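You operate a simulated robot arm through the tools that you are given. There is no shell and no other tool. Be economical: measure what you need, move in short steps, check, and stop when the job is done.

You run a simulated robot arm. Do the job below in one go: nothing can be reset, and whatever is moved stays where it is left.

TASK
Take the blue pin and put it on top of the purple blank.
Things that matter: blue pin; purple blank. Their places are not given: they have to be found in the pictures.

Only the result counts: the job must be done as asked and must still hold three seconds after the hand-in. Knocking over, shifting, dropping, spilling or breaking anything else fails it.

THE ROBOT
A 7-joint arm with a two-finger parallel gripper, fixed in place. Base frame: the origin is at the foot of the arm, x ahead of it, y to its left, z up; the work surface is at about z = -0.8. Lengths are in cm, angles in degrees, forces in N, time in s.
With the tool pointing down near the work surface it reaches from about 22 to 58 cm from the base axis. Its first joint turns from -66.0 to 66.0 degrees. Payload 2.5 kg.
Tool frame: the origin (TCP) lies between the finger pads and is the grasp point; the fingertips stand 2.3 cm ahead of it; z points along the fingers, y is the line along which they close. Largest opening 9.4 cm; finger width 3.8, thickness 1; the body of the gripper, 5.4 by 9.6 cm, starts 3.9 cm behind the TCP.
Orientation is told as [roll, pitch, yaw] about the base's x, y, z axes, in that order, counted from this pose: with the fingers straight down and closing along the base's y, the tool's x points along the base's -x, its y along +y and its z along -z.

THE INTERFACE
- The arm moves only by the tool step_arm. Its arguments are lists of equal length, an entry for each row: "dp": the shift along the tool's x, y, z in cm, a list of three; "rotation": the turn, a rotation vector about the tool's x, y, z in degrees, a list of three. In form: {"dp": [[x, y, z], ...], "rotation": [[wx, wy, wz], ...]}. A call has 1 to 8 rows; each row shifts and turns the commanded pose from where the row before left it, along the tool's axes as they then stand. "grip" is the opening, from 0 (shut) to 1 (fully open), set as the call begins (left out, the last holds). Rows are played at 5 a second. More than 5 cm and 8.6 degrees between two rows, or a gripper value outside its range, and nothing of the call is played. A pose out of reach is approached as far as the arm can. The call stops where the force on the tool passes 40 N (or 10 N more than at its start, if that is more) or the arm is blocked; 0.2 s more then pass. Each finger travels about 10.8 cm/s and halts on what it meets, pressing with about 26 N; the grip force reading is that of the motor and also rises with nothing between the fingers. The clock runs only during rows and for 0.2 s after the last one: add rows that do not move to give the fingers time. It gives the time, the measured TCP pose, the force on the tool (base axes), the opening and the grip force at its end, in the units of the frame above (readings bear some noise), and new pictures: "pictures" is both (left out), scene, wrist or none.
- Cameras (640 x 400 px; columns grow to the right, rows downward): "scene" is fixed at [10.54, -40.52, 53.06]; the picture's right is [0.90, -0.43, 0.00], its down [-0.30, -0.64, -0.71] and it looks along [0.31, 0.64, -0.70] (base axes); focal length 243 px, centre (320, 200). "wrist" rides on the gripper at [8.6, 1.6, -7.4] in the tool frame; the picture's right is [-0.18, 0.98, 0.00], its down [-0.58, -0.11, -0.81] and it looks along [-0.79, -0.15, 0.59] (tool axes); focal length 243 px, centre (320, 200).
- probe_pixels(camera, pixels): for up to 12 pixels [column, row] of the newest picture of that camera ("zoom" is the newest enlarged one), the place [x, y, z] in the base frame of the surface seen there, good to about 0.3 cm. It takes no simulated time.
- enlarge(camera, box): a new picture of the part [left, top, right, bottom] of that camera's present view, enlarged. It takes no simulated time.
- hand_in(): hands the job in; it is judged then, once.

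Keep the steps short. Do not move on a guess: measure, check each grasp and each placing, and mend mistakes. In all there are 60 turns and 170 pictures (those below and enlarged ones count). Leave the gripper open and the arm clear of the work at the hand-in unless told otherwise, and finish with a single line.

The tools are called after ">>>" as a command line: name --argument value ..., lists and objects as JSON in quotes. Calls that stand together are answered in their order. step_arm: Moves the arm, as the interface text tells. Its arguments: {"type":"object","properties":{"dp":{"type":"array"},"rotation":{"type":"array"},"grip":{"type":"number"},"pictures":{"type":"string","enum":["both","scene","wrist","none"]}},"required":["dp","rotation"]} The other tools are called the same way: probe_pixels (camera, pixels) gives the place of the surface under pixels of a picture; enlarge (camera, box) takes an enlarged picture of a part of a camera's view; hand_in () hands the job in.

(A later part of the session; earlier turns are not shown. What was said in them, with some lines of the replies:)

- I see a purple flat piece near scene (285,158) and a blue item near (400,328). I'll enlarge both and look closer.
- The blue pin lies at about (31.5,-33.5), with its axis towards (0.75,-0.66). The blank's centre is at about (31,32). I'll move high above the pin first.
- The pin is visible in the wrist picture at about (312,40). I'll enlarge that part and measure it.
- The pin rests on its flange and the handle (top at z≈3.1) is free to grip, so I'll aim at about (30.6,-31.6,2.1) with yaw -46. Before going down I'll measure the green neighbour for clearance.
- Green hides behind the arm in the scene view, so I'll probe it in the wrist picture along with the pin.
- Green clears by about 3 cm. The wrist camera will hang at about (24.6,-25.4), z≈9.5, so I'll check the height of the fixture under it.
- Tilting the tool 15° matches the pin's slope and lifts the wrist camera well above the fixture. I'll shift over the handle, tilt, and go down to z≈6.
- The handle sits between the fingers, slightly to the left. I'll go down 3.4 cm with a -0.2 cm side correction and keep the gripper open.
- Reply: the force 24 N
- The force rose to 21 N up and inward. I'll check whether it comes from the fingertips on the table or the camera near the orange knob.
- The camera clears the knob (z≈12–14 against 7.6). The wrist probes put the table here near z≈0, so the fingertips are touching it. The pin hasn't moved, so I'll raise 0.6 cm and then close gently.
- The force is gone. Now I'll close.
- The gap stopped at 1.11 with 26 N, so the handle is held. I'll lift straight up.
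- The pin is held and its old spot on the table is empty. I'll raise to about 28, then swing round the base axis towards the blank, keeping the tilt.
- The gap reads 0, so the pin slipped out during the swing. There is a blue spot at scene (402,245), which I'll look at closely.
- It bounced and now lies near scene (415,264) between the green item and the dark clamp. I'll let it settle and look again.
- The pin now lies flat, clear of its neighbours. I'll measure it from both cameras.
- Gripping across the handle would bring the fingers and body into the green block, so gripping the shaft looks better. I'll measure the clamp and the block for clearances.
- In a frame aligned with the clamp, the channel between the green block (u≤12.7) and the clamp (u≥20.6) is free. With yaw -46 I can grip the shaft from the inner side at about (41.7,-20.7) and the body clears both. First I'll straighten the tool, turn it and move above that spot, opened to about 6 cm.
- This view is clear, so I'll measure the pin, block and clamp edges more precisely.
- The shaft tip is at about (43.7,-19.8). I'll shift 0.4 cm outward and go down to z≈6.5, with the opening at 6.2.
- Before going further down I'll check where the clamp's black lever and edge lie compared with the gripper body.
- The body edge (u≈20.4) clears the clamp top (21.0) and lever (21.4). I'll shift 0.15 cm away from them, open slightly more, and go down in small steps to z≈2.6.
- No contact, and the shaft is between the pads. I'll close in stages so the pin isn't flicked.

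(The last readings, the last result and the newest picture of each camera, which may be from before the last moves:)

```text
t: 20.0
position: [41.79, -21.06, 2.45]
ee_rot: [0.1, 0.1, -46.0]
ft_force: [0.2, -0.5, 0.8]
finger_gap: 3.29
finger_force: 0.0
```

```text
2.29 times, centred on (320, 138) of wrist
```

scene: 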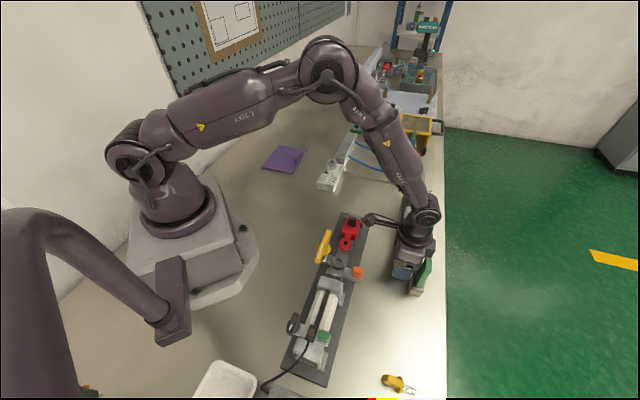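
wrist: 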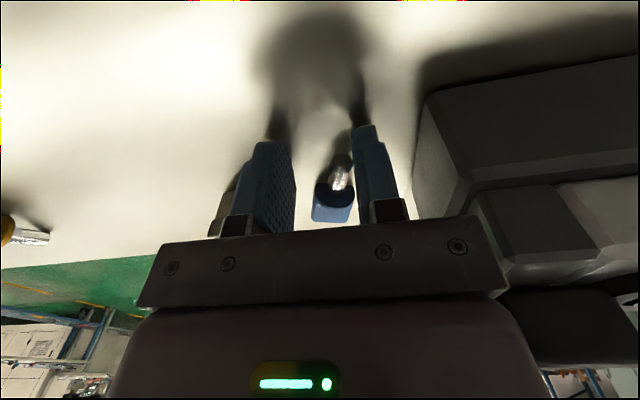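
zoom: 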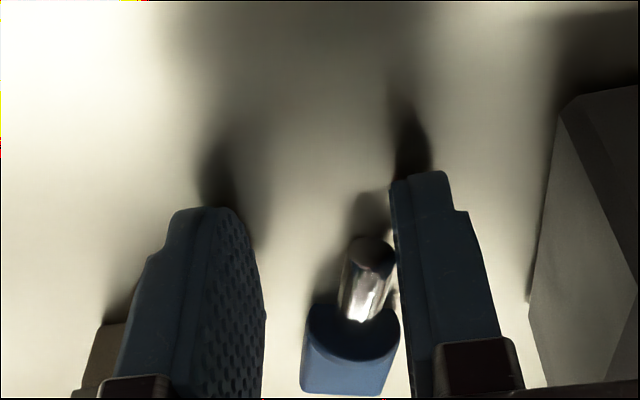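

The pin is turning parallel to the pads, as planned. I'll close the rest of the way.

>>> step_arm --dp '[[0, 0, 0], [0, 0, 0]]' --rotation '[[0, 0, 0], [0, 0, 0]]' --grip 0.22 --pictures "none"

>>> step_arm --dp '[[0, 0, 0], [0, 0, 0], [0, 0, 0]]' --rotation '[[0, 0, 0], [0, 0, 0], [0, 0, 0]]' --grip 0

>>> enlarge --camera "wrist" --box '[180, 50, 460, 225]'

```text
t: 20.6
position: [41.76, -21.08, 2.36]
ee_rot: [0.0, 0.0, -46.0]
ft_force: [-0.1, -0.3, -0.3]
finger_gap: 2.08
finger_force: 0.0
```

```text
t: 21.4
position: [41.64, -20.97, 2.48]
ee_rot: [0.0, 0.1, -46.0]
ft_force: [0.4, -0.4, 0.3]
finger_gap: 0.94
finger_force: 26.0
```

scene: 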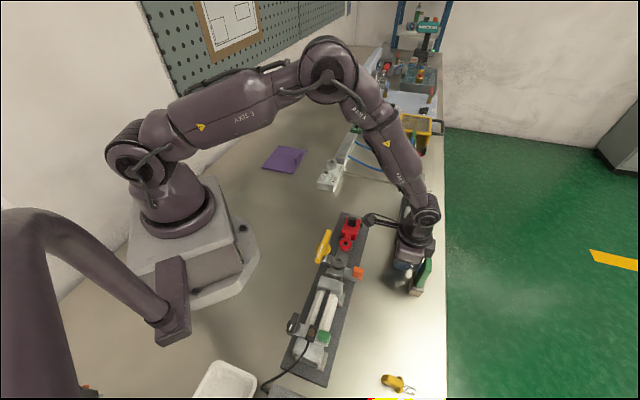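
wrist: 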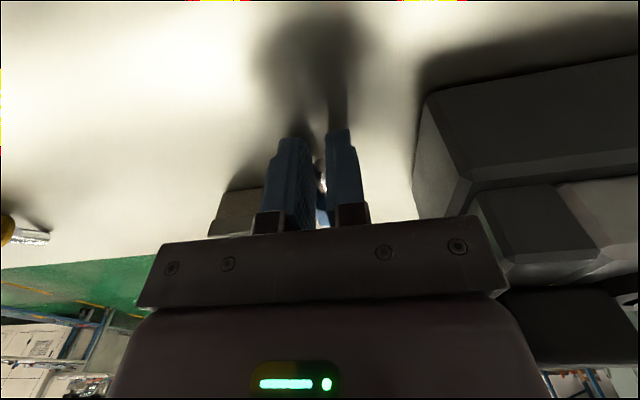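

```text
2.29 times, centred on (320, 138) of wrist
```

zoom: 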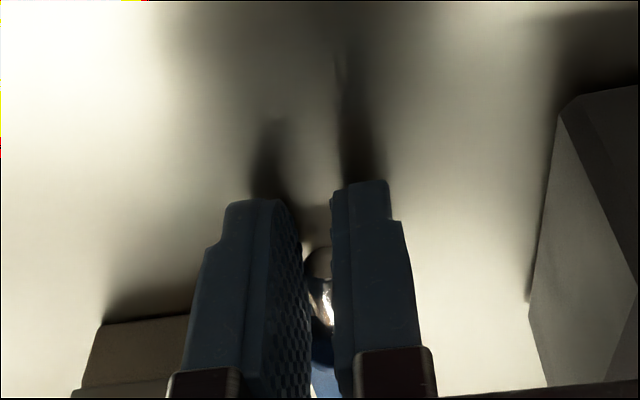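

The shaft is held (gap 0.94). I'll lift it slightly and draw it 3 cm inward, slowly, away from its neighbours.

>>> step_arm --dp '[[0, 0, -0.3], [0.5, 0, -0.2], [0.8, 0, 0], [0.8, 0, 0], [0.8, 0, 0], [0.4, 0, 0], [0, 0, 0]]' --rotation '[[0, 0, 0], [0, 0, 0], [0, 0, 0], [0, 0, 0], [0, 0, 0], [0, 0, 0], [0, 0, 0]]'

>>> enlarge --camera "scene" --box '[360, 230, 456, 300]'

>>> enlarge --camera "wrist" --box '[180, 50, 460, 225]'

```text
t: 23.0
position: [39.37, -18.74, 3.16]
ee_rot: [0.0, 0.0, -46.1]
ft_force: [0.7, -0.3, -0.5]
finger_gap: 0.97
finger_force: 26.2
```

scene: 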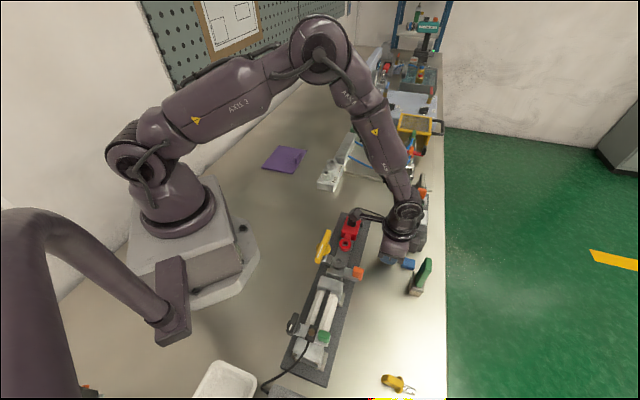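
wrist: 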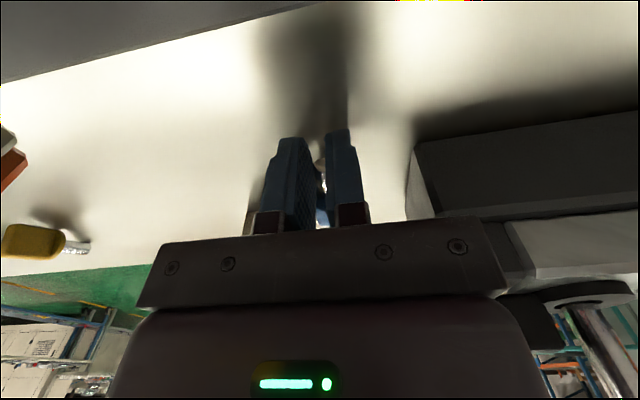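

```text
5.71 times, centred on (408, 265) of scene
```

zoom: 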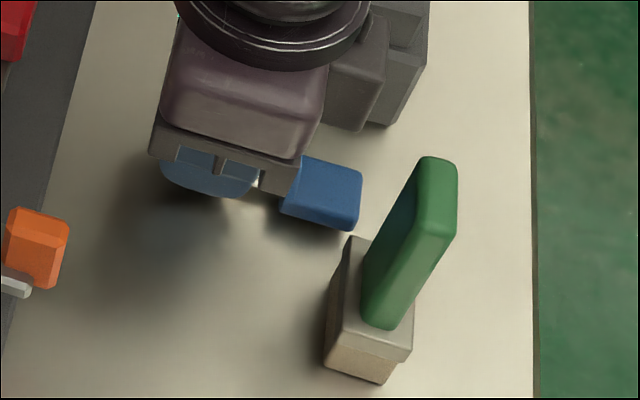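

```text
2.29 times, centred on (320, 138) of wrist
```

zoom: 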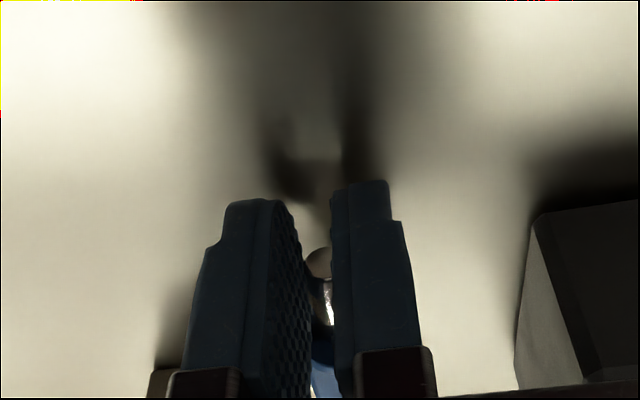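

It's held and now clear of the green block. I'll set it down here, open a little, move 0.8 cm further up the shaft and grip again with more overlap.

>>> step_arm --dp '[[0, 0, 0.4], [0, 0, 0.25], [0, 0, 0]]' --rotation '[[0, 0, 0], [0, 0, 0], [0, 0, 0]]' --pictures "none"

>>> step_arm --dp '[[0, 0, 0], [0, 0, 0], [-0.4, 0, 0], [-0.4, 0, 0], [0, 0, 0]]' --rotation '[[0, 0, 0], [0, 0, 0], [0, 0, 0], [0, 0, 0], [0, 0, 0]]' --grip 0.2

>>> enlarge --camera "wrist" --box '[240, 110, 400, 230]'

```text
t: 23.8
position: [39.48, -18.78, 2.41]
ee_rot: [-0.1, 0.0, -46.0]
ft_force: [-3.1, 1.7, 8.9]
finger_gap: 0.96
finger_force: 26.0
```

```text
t: 25.0
position: [40.02, -19.23, 2.55]
ee_rot: [0.1, 0.0, -46.0]
ft_force: [-0.2, -0.3, -0.3]
finger_gap: 1.86
finger_force: 0.0
```

scene: 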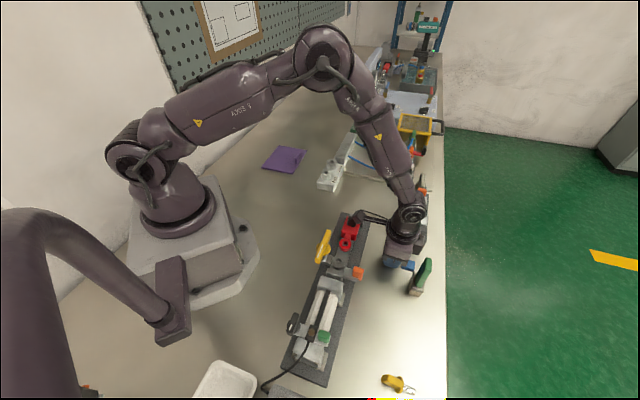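
wrist: 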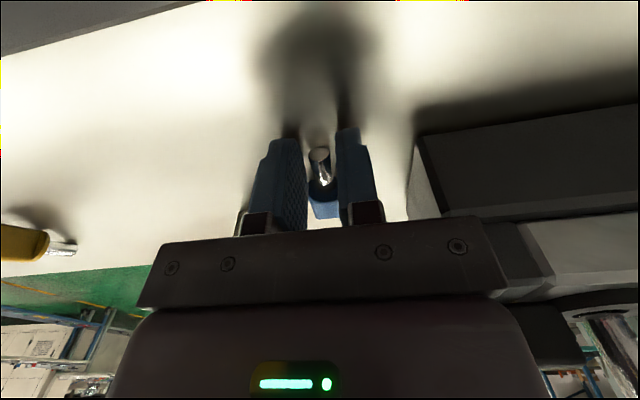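

```text
3.33 times, centred on (320, 170) of wrist
```

zoom: 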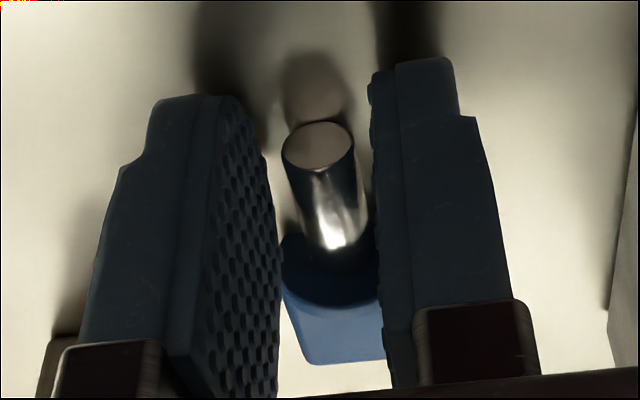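

The shaft is between the pads, up to the flange. I'll close.

>>> step_arm --dp '[[0, 0, 0], [0, 0, 0], [0, 0, 0]]' --rotation '[[0, 0, 0], [0, 0, 0], [0, 0, 0]]' --grip 0 --pictures "wrist"

>>> enlarge --camera "wrist" --box '[240, 110, 400, 230]'

```text
t: 25.8
position: [40.18, -19.21, 2.6]
ee_rot: [0.0, 0.0, -46.0]
ft_force: [-0.1, -0.7, 0.0]
finger_gap: 0.98
finger_force: 26.0
```

wrist: 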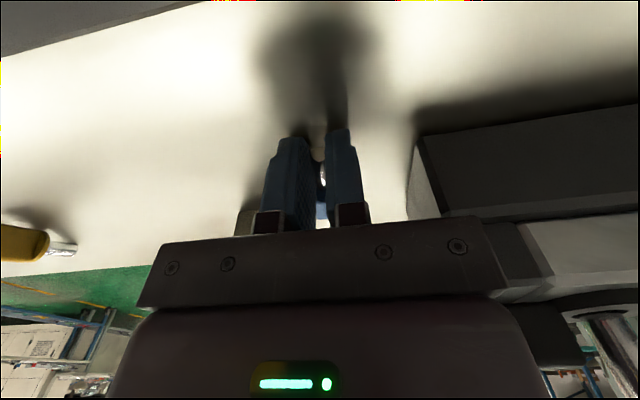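

```text
3.33 times, centred on (320, 170) of wrist
```

zoom: 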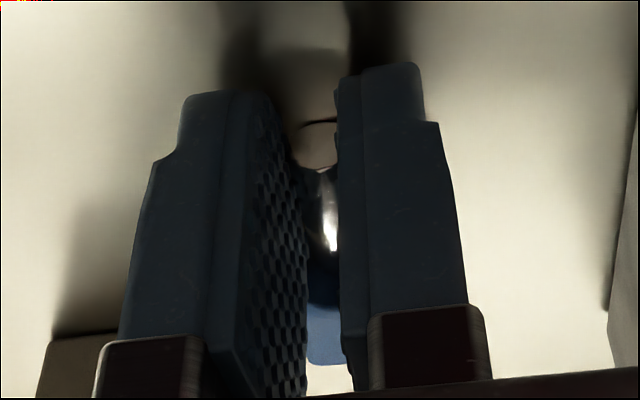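

It's held with the full shaft. I'll lift gently to z≈16 and check.

>>> step_arm --dp '[[0, 0, -0.5], [0.3, 0, -1], [0.5, 0, -1.5], [0.5, 0, -2], [0.5, 0, -2], [0.5, 0, -2], [0.3, 0, -1.5], [0, 0, -1]]' --rotation '[[0, 0, 0], [0, 0, 0], [0, 0, 0], [0, 0, 0], [0, 0, 0], [0, 0, 0], [0, 0, 0], [0, 0, 0]]'

>>> enlarge --camera "wrist" --box '[240, 110, 400, 230]'

>>> enlarge --camera "scene" --box '[370, 200, 470, 300]'

```text
t: 27.6
position: [38.21, -17.46, 13.94]
ee_rot: [0.0, -0.1, -46.1]
ft_force: [0.8, 0.3, -0.3]
finger_gap: 0.97
finger_force: 26.2
```

scene: 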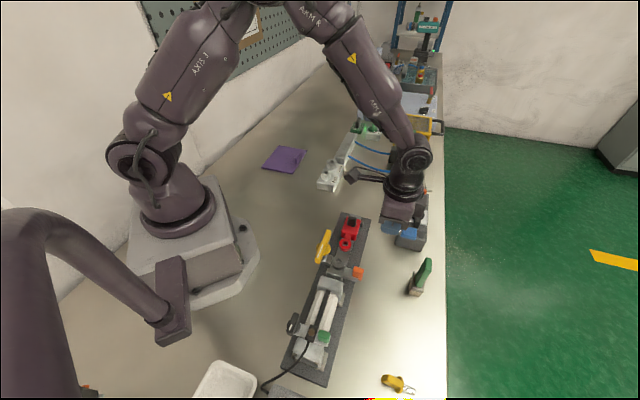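
wrist: 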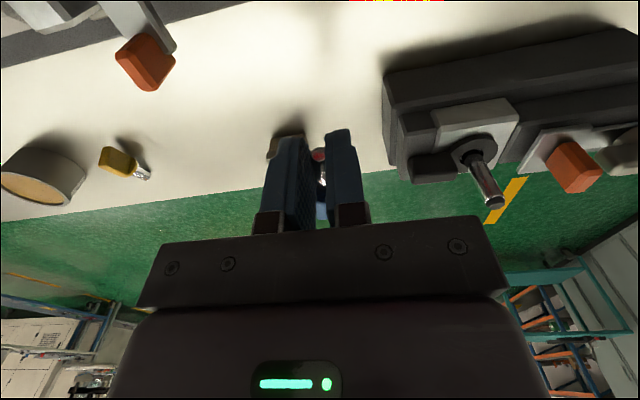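

```text
3.33 times, centred on (320, 170) of wrist
```

zoom: 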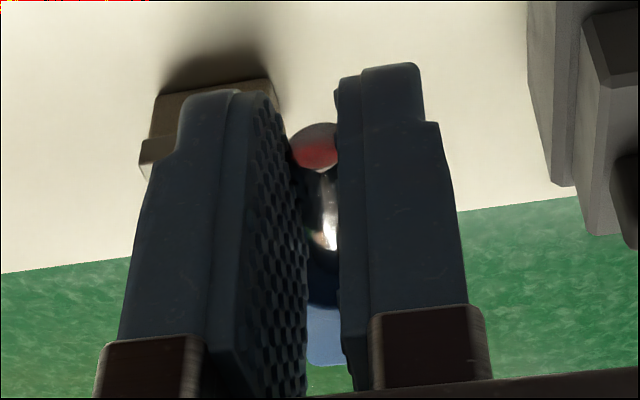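

```text
4.00 times, centred on (420, 250) of scene
```

zoom: 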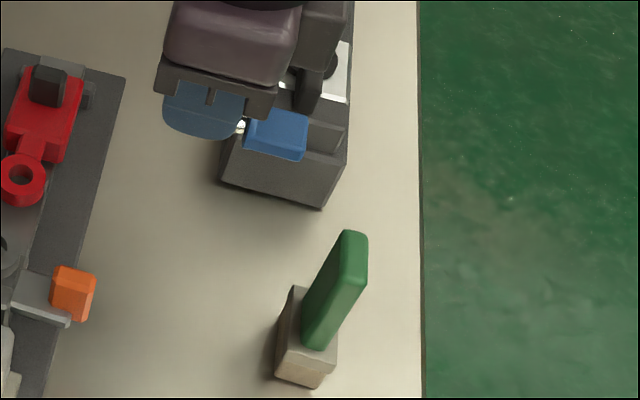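

The hold is firm and the green block and clamp are unmoved. I'll raise further and begin a slow arc towards the blank, checking the gap after each call.

>>> step_arm --dp '[[0, 0, -1.5], [0, 0, -2.5], [0, 0, -2.5], [0, 0, -2], [0.428, 1.01, 0], [0.856, 2.027, 0], [0.826, 2.039, 0], [0.396, 1.026, 0]]' --rotation '[[0, 0, 0], [0, 0, 0], [0, 0, 0], [0, 0, 0], [0, 0, -1.92], [0, 0, -3.85], [0, 0, -3.85], [0, 0, -1.93]]' --pictures "none"

```text
t: 29.4
position: [40.34, -11.19, 22.63]
ee_rot: [0.0, 0.1, -34.5]
ft_force: [-0.3, -0.8, -0.2]
finger_gap: 0.99
finger_force: 25.7
```

Still held (0.99). I'll carry on with the arc.

>>> step_arm --dp '[[0.38, 1.03, 0], [0.765, 2.063, 0], [0.734, 2.074, 0], [0.704, 2.084, 0], [0.673, 2.095, 0], [0.641, 2.104, 0], [0.61, 2.114, 0], [0.29, 1.06, 0]]' --rotation '[[0, 0, -1.92], [0, 0, -3.85], [0, 0, -3.85], [0, 0, -3.85], [0, 0, -3.85], [0, 0, -3.85], [0, 0, -3.85], [0, 0, -1.93]]' --pictures "none"

```text
t: 31.2
position: [41.66, 4.11, 22.58]
ee_rot: [0.0, 0.0, -7.5]
ft_force: [0.5, 0.4, -0.7]
finger_gap: 0.98
finger_force: 25.7
```

Still held (0.98). I'll continue.

>>> step_arm --dp '[[0.29, 1.06, 0], [0.547, 2.131, 0], [0.515, 2.139, 0], [0.484, 2.146, 0], [0.452, 2.153, 0], [0.42, 2.16, 0], [0.388, 2.166, 0], [0.18, 1.08, 0]]' --rotation '[[0, 0, -1.92], [0, 0, -3.85], [0, 0, -3.85], [0, 0, -3.85], [0, 0, -3.85], [0, 0, -3.85], [0, 0, -3.85], [0, 0, -1.93]]' --pictures "scene"

```text
t: 33.0
position: [37.23, 18.98, 22.43]
ee_rot: [0.1, 0.0, 19.4]
ft_force: [-0.9, 0.7, -0.4]
finger_gap: 0.98
finger_force: 26.0
```

scene: 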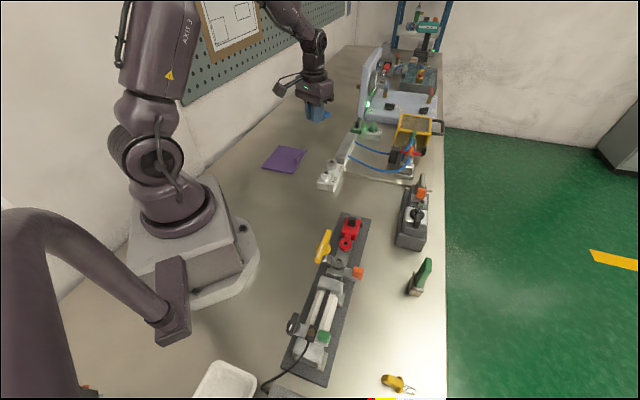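

Still held. I'll make the last part of the arc to above the blank.

>>> step_arm --dp '[[0.17, 1.08, 0], [0.323, 2.176, 0], [0.291, 2.181, 0], [0.259, 2.185, 0], [0.226, 2.188, 0], [0.194, 2.191, 0], [0.161, 2.194, 0], [0.06, 1.1, 0]]' --rotation '[[0, 0, -1.92], [0, 0, -3.85], [0, 0, -3.85], [0, 0, -3.85], [0, 0, -3.85], [0, 0, -3.85], [0, 0, -3.85], [0, 0, -1.93]]'

>>> enlarge --camera "scene" --box '[240, 60, 380, 200]'

>>> enlarge --camera "wrist" --box '[200, 0, 440, 230]'

>>> probe_pixels --camera "scene" --pixels '[[264, 167], [279, 146], [306, 151], [293, 173], [284, 160], [298, 155], [300, 161], [297, 162], [272, 160], [285, 150]]'

```text
t: 34.8
position: [27.9, 30.81, 22.64]
ee_rot: [0.0, 0.0, 46.6]
ft_force: [-0.2, 0.4, -1.5]
finger_gap: 0.97
finger_force: 26.2
```

scene: 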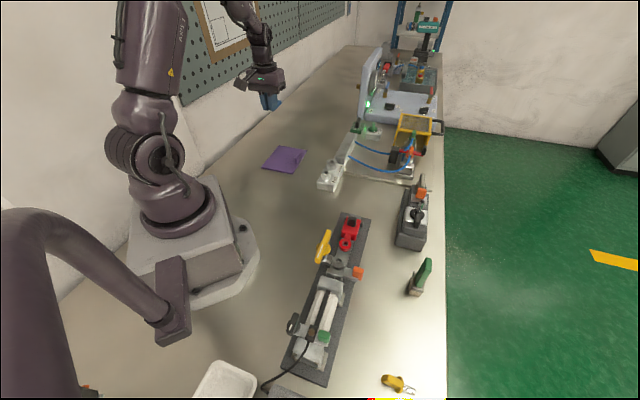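
wrist: 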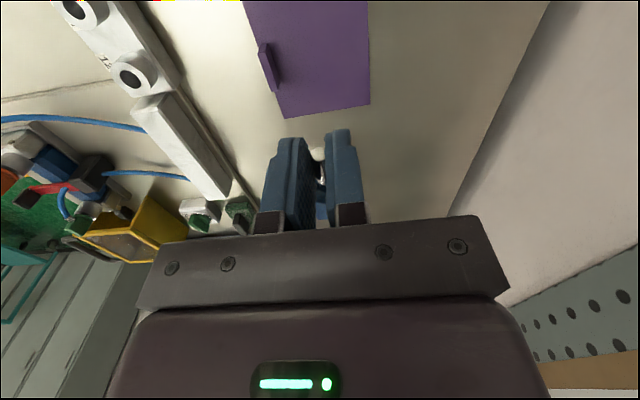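

```text
2.86 times, centred on (310, 130) of scene
```

zoom: 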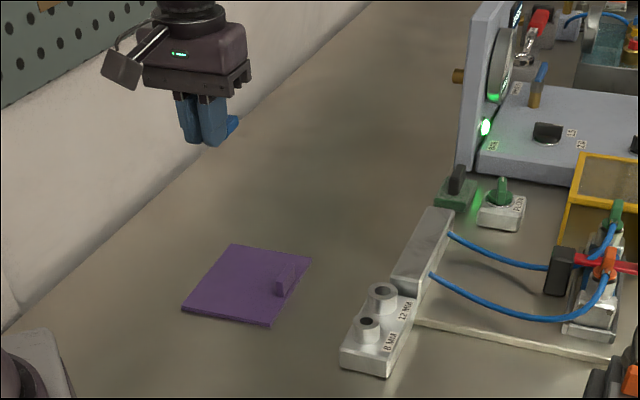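

```text
1.74 times, centred on (320, 115) of wrist
```

zoom: 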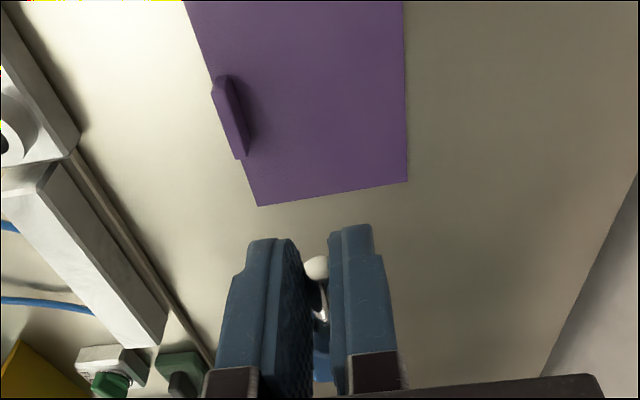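

```text
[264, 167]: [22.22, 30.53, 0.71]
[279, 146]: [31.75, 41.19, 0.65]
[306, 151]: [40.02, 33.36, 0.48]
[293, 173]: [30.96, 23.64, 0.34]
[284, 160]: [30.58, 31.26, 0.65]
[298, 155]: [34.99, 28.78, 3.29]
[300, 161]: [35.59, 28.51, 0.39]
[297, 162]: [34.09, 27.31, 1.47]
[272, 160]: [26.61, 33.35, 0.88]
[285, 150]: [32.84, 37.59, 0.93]
```

The blank's top is at z≈0.65, and its raised tab is on the edge at about (35,28.5). I'll set the pin with its centre near (30.3,32.8): shift slightly, then go down to z≈5.

>>> step_arm --dp '[[-0.77, -0.38, 1.5], [0, 0, 3], [0, 0, 3], [0, 0, 3], [0, 0, 3], [0, 0, 2.5], [0, 0, 1.5], [0, 0, 0]]' --rotation '[[0, 0, 0], [0, 0, 0], [0, 0, 0], [0, 0, 0], [0, 0, 0], [0, 0, 0], [0, 0, 0], [0, 0, 0]]'

>>> enlarge --camera "scene" --box '[240, 100, 340, 190]'

>>> enlarge --camera "wrist" --box '[200, 0, 440, 230]'

```text
t: 36.6
position: [28.8, 31.03, 4.9]
ee_rot: [0.1, 0.0, 46.4]
ft_force: [-0.2, 1.0, -0.6]
finger_gap: 0.97
finger_force: 25.8
```

scene: 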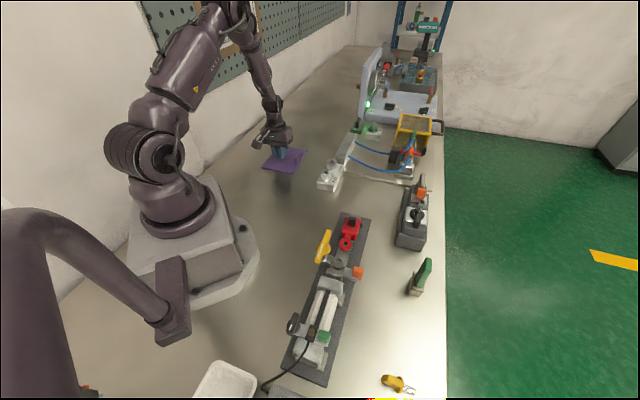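
wrist: 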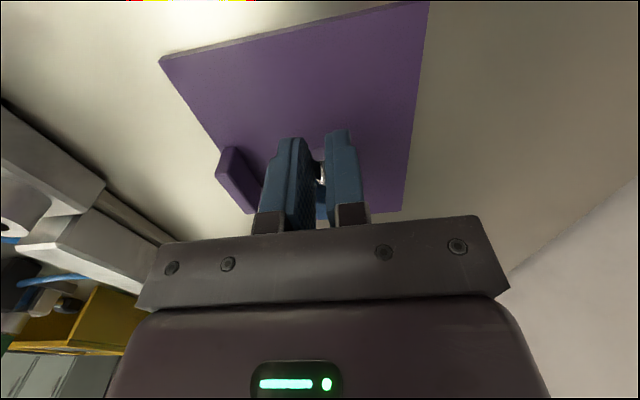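

```text
4.44 times, centred on (290, 145) of scene
```

zoom: 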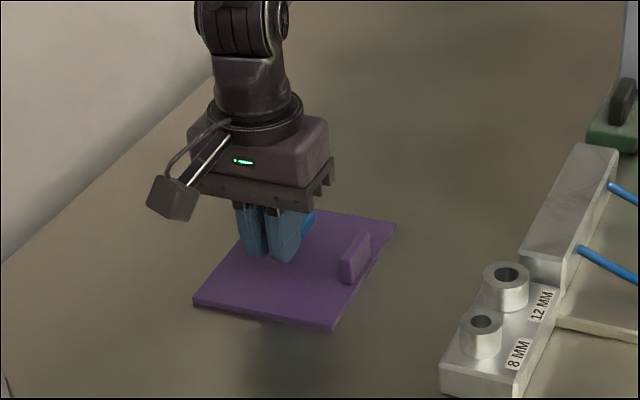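

```text
1.74 times, centred on (320, 115) of wrist
```

zoom: 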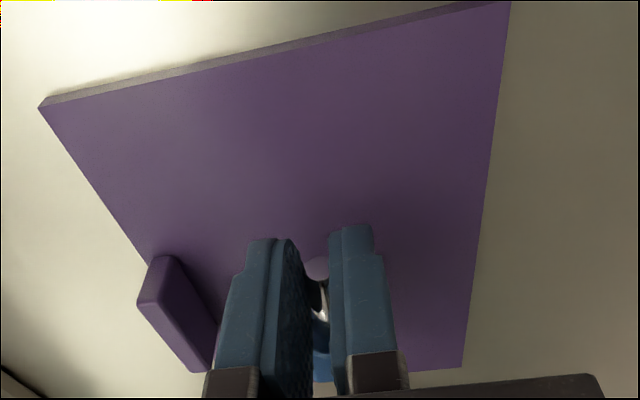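

Everything lines up. I'll lower in small steps and watch the force.

>>> step_arm --dp '[[0, 0, 0.5], [0, 0, 0.4], [0, 0, 0.3], [0, 0, 0]]' --rotation '[[0, 0, 0], [0, 0, 0], [0, 0, 0], [0, 0, 0]]'

>>> enlarge --camera "scene" --box '[260, 130, 320, 180]'

```text
t: 37.6
position: [28.7, 31.25, 3.56]
ee_rot: [0.0, 0.0, 46.5]
ft_force: [-0.3, 0.2, 0.3]
finger_gap: 0.99
finger_force: 25.5
```

scene: 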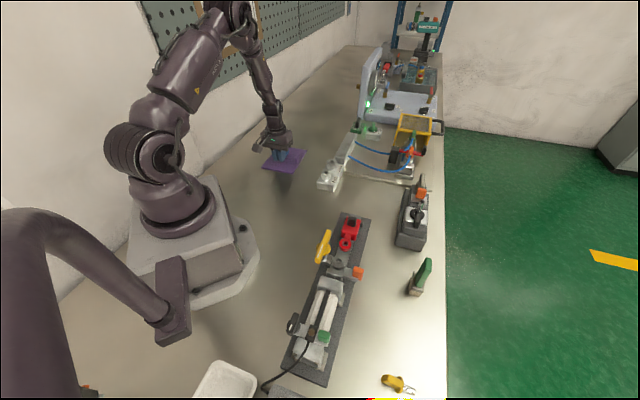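
wrist: 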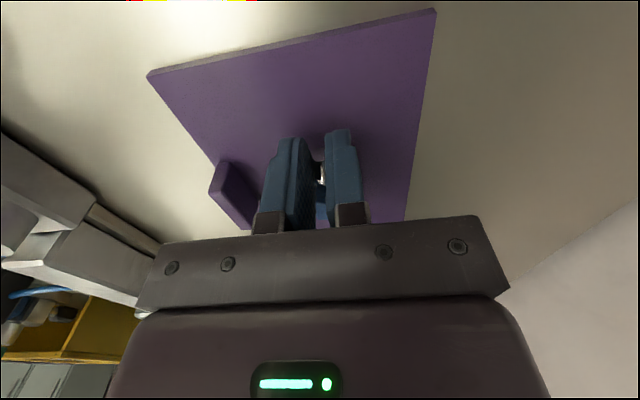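

```text
8.00 times, centred on (290, 155) of scene
```

zoom: 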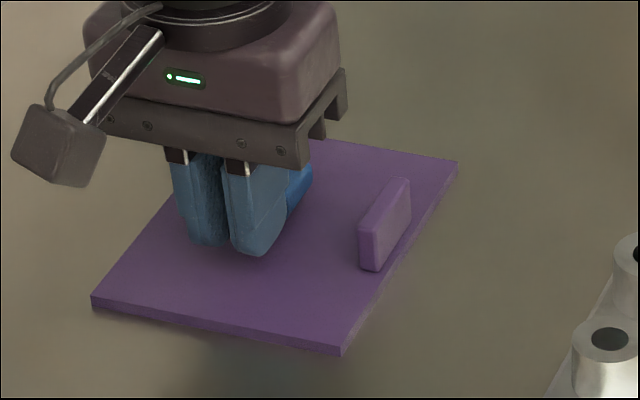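

No contact yet. I'll go down further in 0.15 cm steps.

>>> step_arm --dp '[[0, 0, 0.15], [0, 0, 0.15], [0, 0, 0]]' --rotation '[[0, 0, 0], [0, 0, 0], [0, 0, 0]]' --pictures "none"

```text
t: 38.4
position: [28.73, 31.21, 3.54]
ee_rot: [0.0, 0.1, 46.4]
ft_force: [0.5, 0.3, -1.2]
finger_gap: 1.01
finger_force: 25.4
```

>>> step_arm --dp '[[0, 0, 0.15], [0, 0, 0.15], [0, 0, 0]]' --rotation '[[0, 0, 0], [0, 0, 0], [0, 0, 0]]' --pictures "wrist"

>>> enlarge --camera "wrist" --box '[240, 110, 400, 230]'

```text
t: 39.2
position: [28.72, 31.22, 3.03]
ee_rot: [0.0, 0.0, 46.4]
ft_force: [0.6, -0.4, -0.1]
finger_gap: 0.99
finger_force: 26.0
```

wrist: 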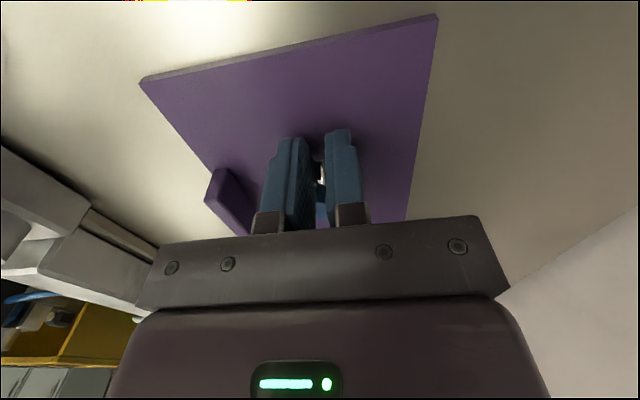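

```text
3.33 times, centred on (320, 170) of wrist
```

zoom: 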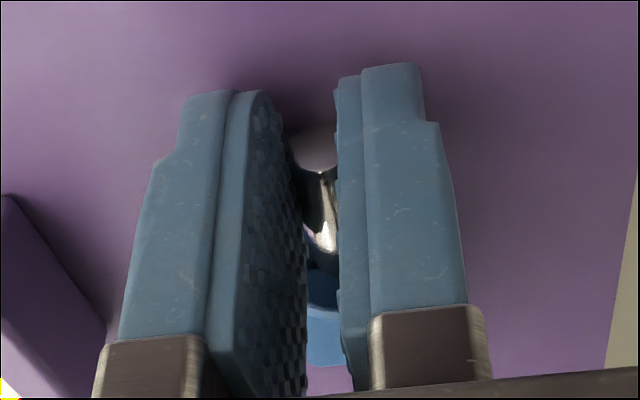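

Still free (force about 0). I'll go down a little more.

>>> step_arm --dp '[[0, 0, 0.12], [0, 0, 0.12], [0, 0, 0]]' --rotation '[[0, 0, 0], [0, 0, 0], [0, 0, 0]]' --pictures "none"

```text
t: 40.0
position: [28.77, 31.31, 2.94]
ee_rot: [0.0, -0.3, 46.5]
ft_force: [-2.1, 1.3, 16.3]
finger_gap: 0.99
finger_force: 26.0
```

Contact at z≈2.94 (16 N). I'll ease up 0.1 cm and release.

>>> step_arm --dp '[[0, 0, -0.1], [0, 0, 0]]' --rotation '[[0, 0, 0], [0, 0, 0]]' --pictures "none"

>>> step_arm --dp '[[0, 0, 0], [0, 0, 0], [0, 0, 0]]' --rotation '[[0, 0, 0], [0, 0, 0], [0, 0, 0]]' --grip 0.4

>>> enlarge --camera "wrist" --box '[240, 110, 400, 230]'

```text
t: 40.6
position: [28.76, 31.14, 3.06]
ee_rot: [0.0, 0.0, 46.4]
ft_force: [1.6, 2.9, 7.8]
finger_gap: 0.99
finger_force: 26.5
```

```text
t: 41.4
position: [28.68, 31.22, 3.1]
ee_rot: [-0.1, 0.0, 46.4]
ft_force: [0.4, 0.4, -0.4]
finger_gap: 3.76
finger_force: 0.1
```

scene: 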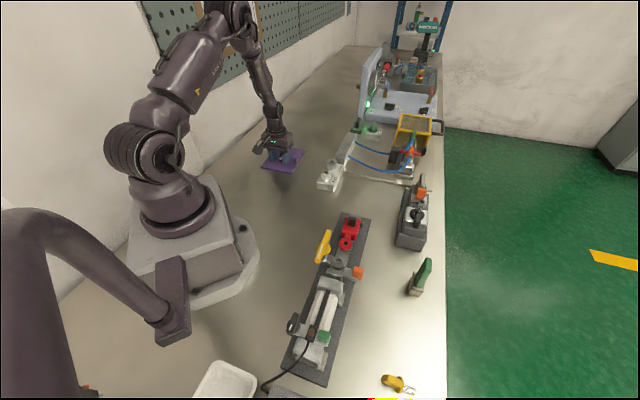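
wrist: 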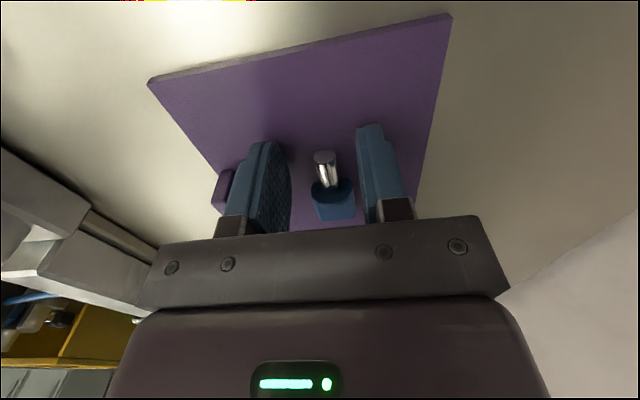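

```text
3.33 times, centred on (320, 170) of wrist
```

zoom: 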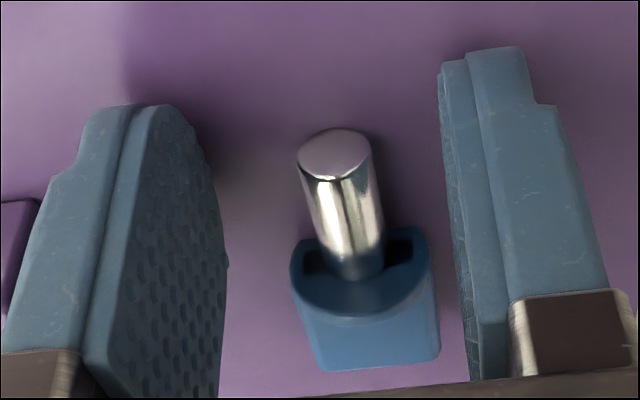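

The pin rests free on the purple blank. I'll raise the arm straight up and check.

>>> step_arm --dp '[[0, 0, -1], [0, 0, -3], [0, 0, -4], [0, 0, -4], [0, 0, -4], [0, 0, -3], [0, 0, 0]]' --rotation '[[0, 0, 0], [0, 0, 0], [0, 0, 0], [0, 0, 0], [0, 0, 0], [0, 0, 0], [0, 0, 0]]'

>>> enlarge --camera "scene" --box '[250, 110, 330, 190]'

>>> enlarge --camera "scene" --box '[270, 170, 470, 400]'

```text
t: 43.0
position: [28.86, 31.16, 22.28]
ee_rot: [0.0, 0.1, 46.4]
ft_force: [-0.1, 0.0, 0.3]
finger_gap: 3.76
finger_force: 0.3
```

scene: 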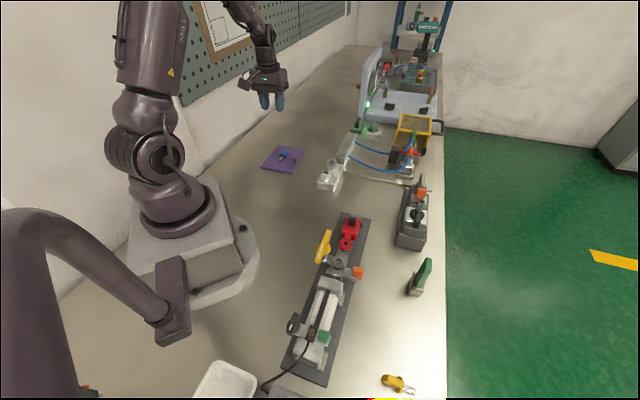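
wrist: 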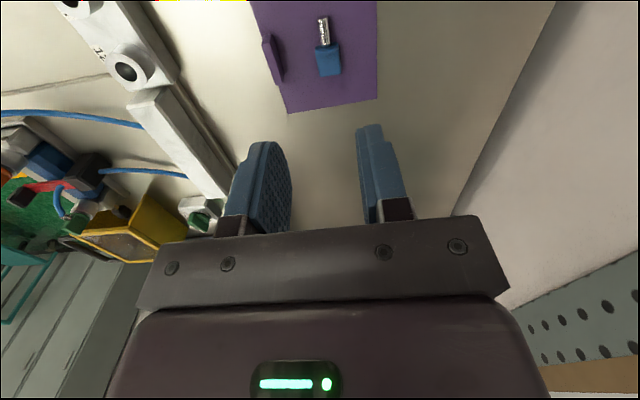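

```text
5.00 times, centred on (290, 150) of scene
```

zoom: 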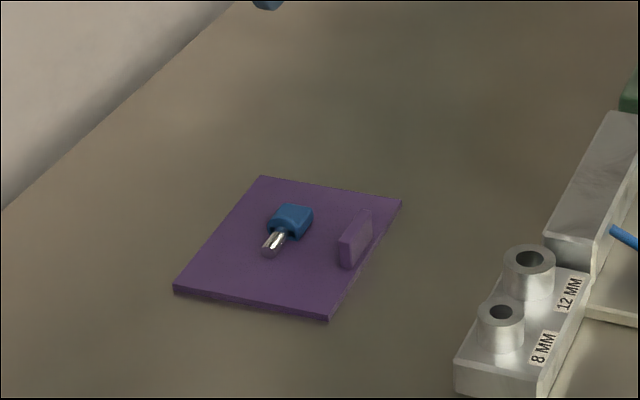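

```text
1.74 times, centred on (370, 285) of scene
```

zoom: 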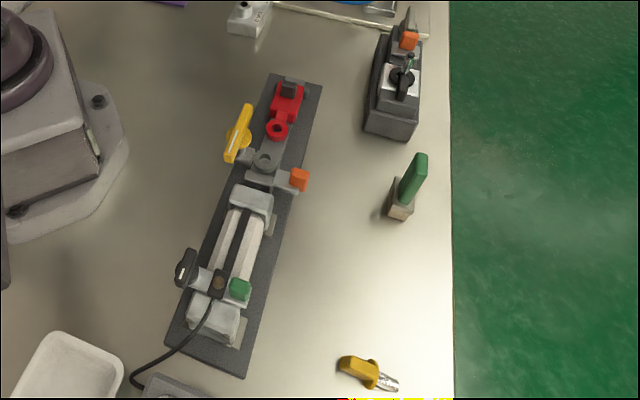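

The pin lies still on the purple blank, the other items look unmoved, and the arm is clear with the gripper open. I'll hand in.

>>> hand_in

```text
The job is handed in.
```

The blue pin is on top of the purple blank and the gripper is open and clear, but the pin slipped once on the way, hit the dark clamp and bounced onto the table; I picked it up again, and no other item looks moved in the last pictures.
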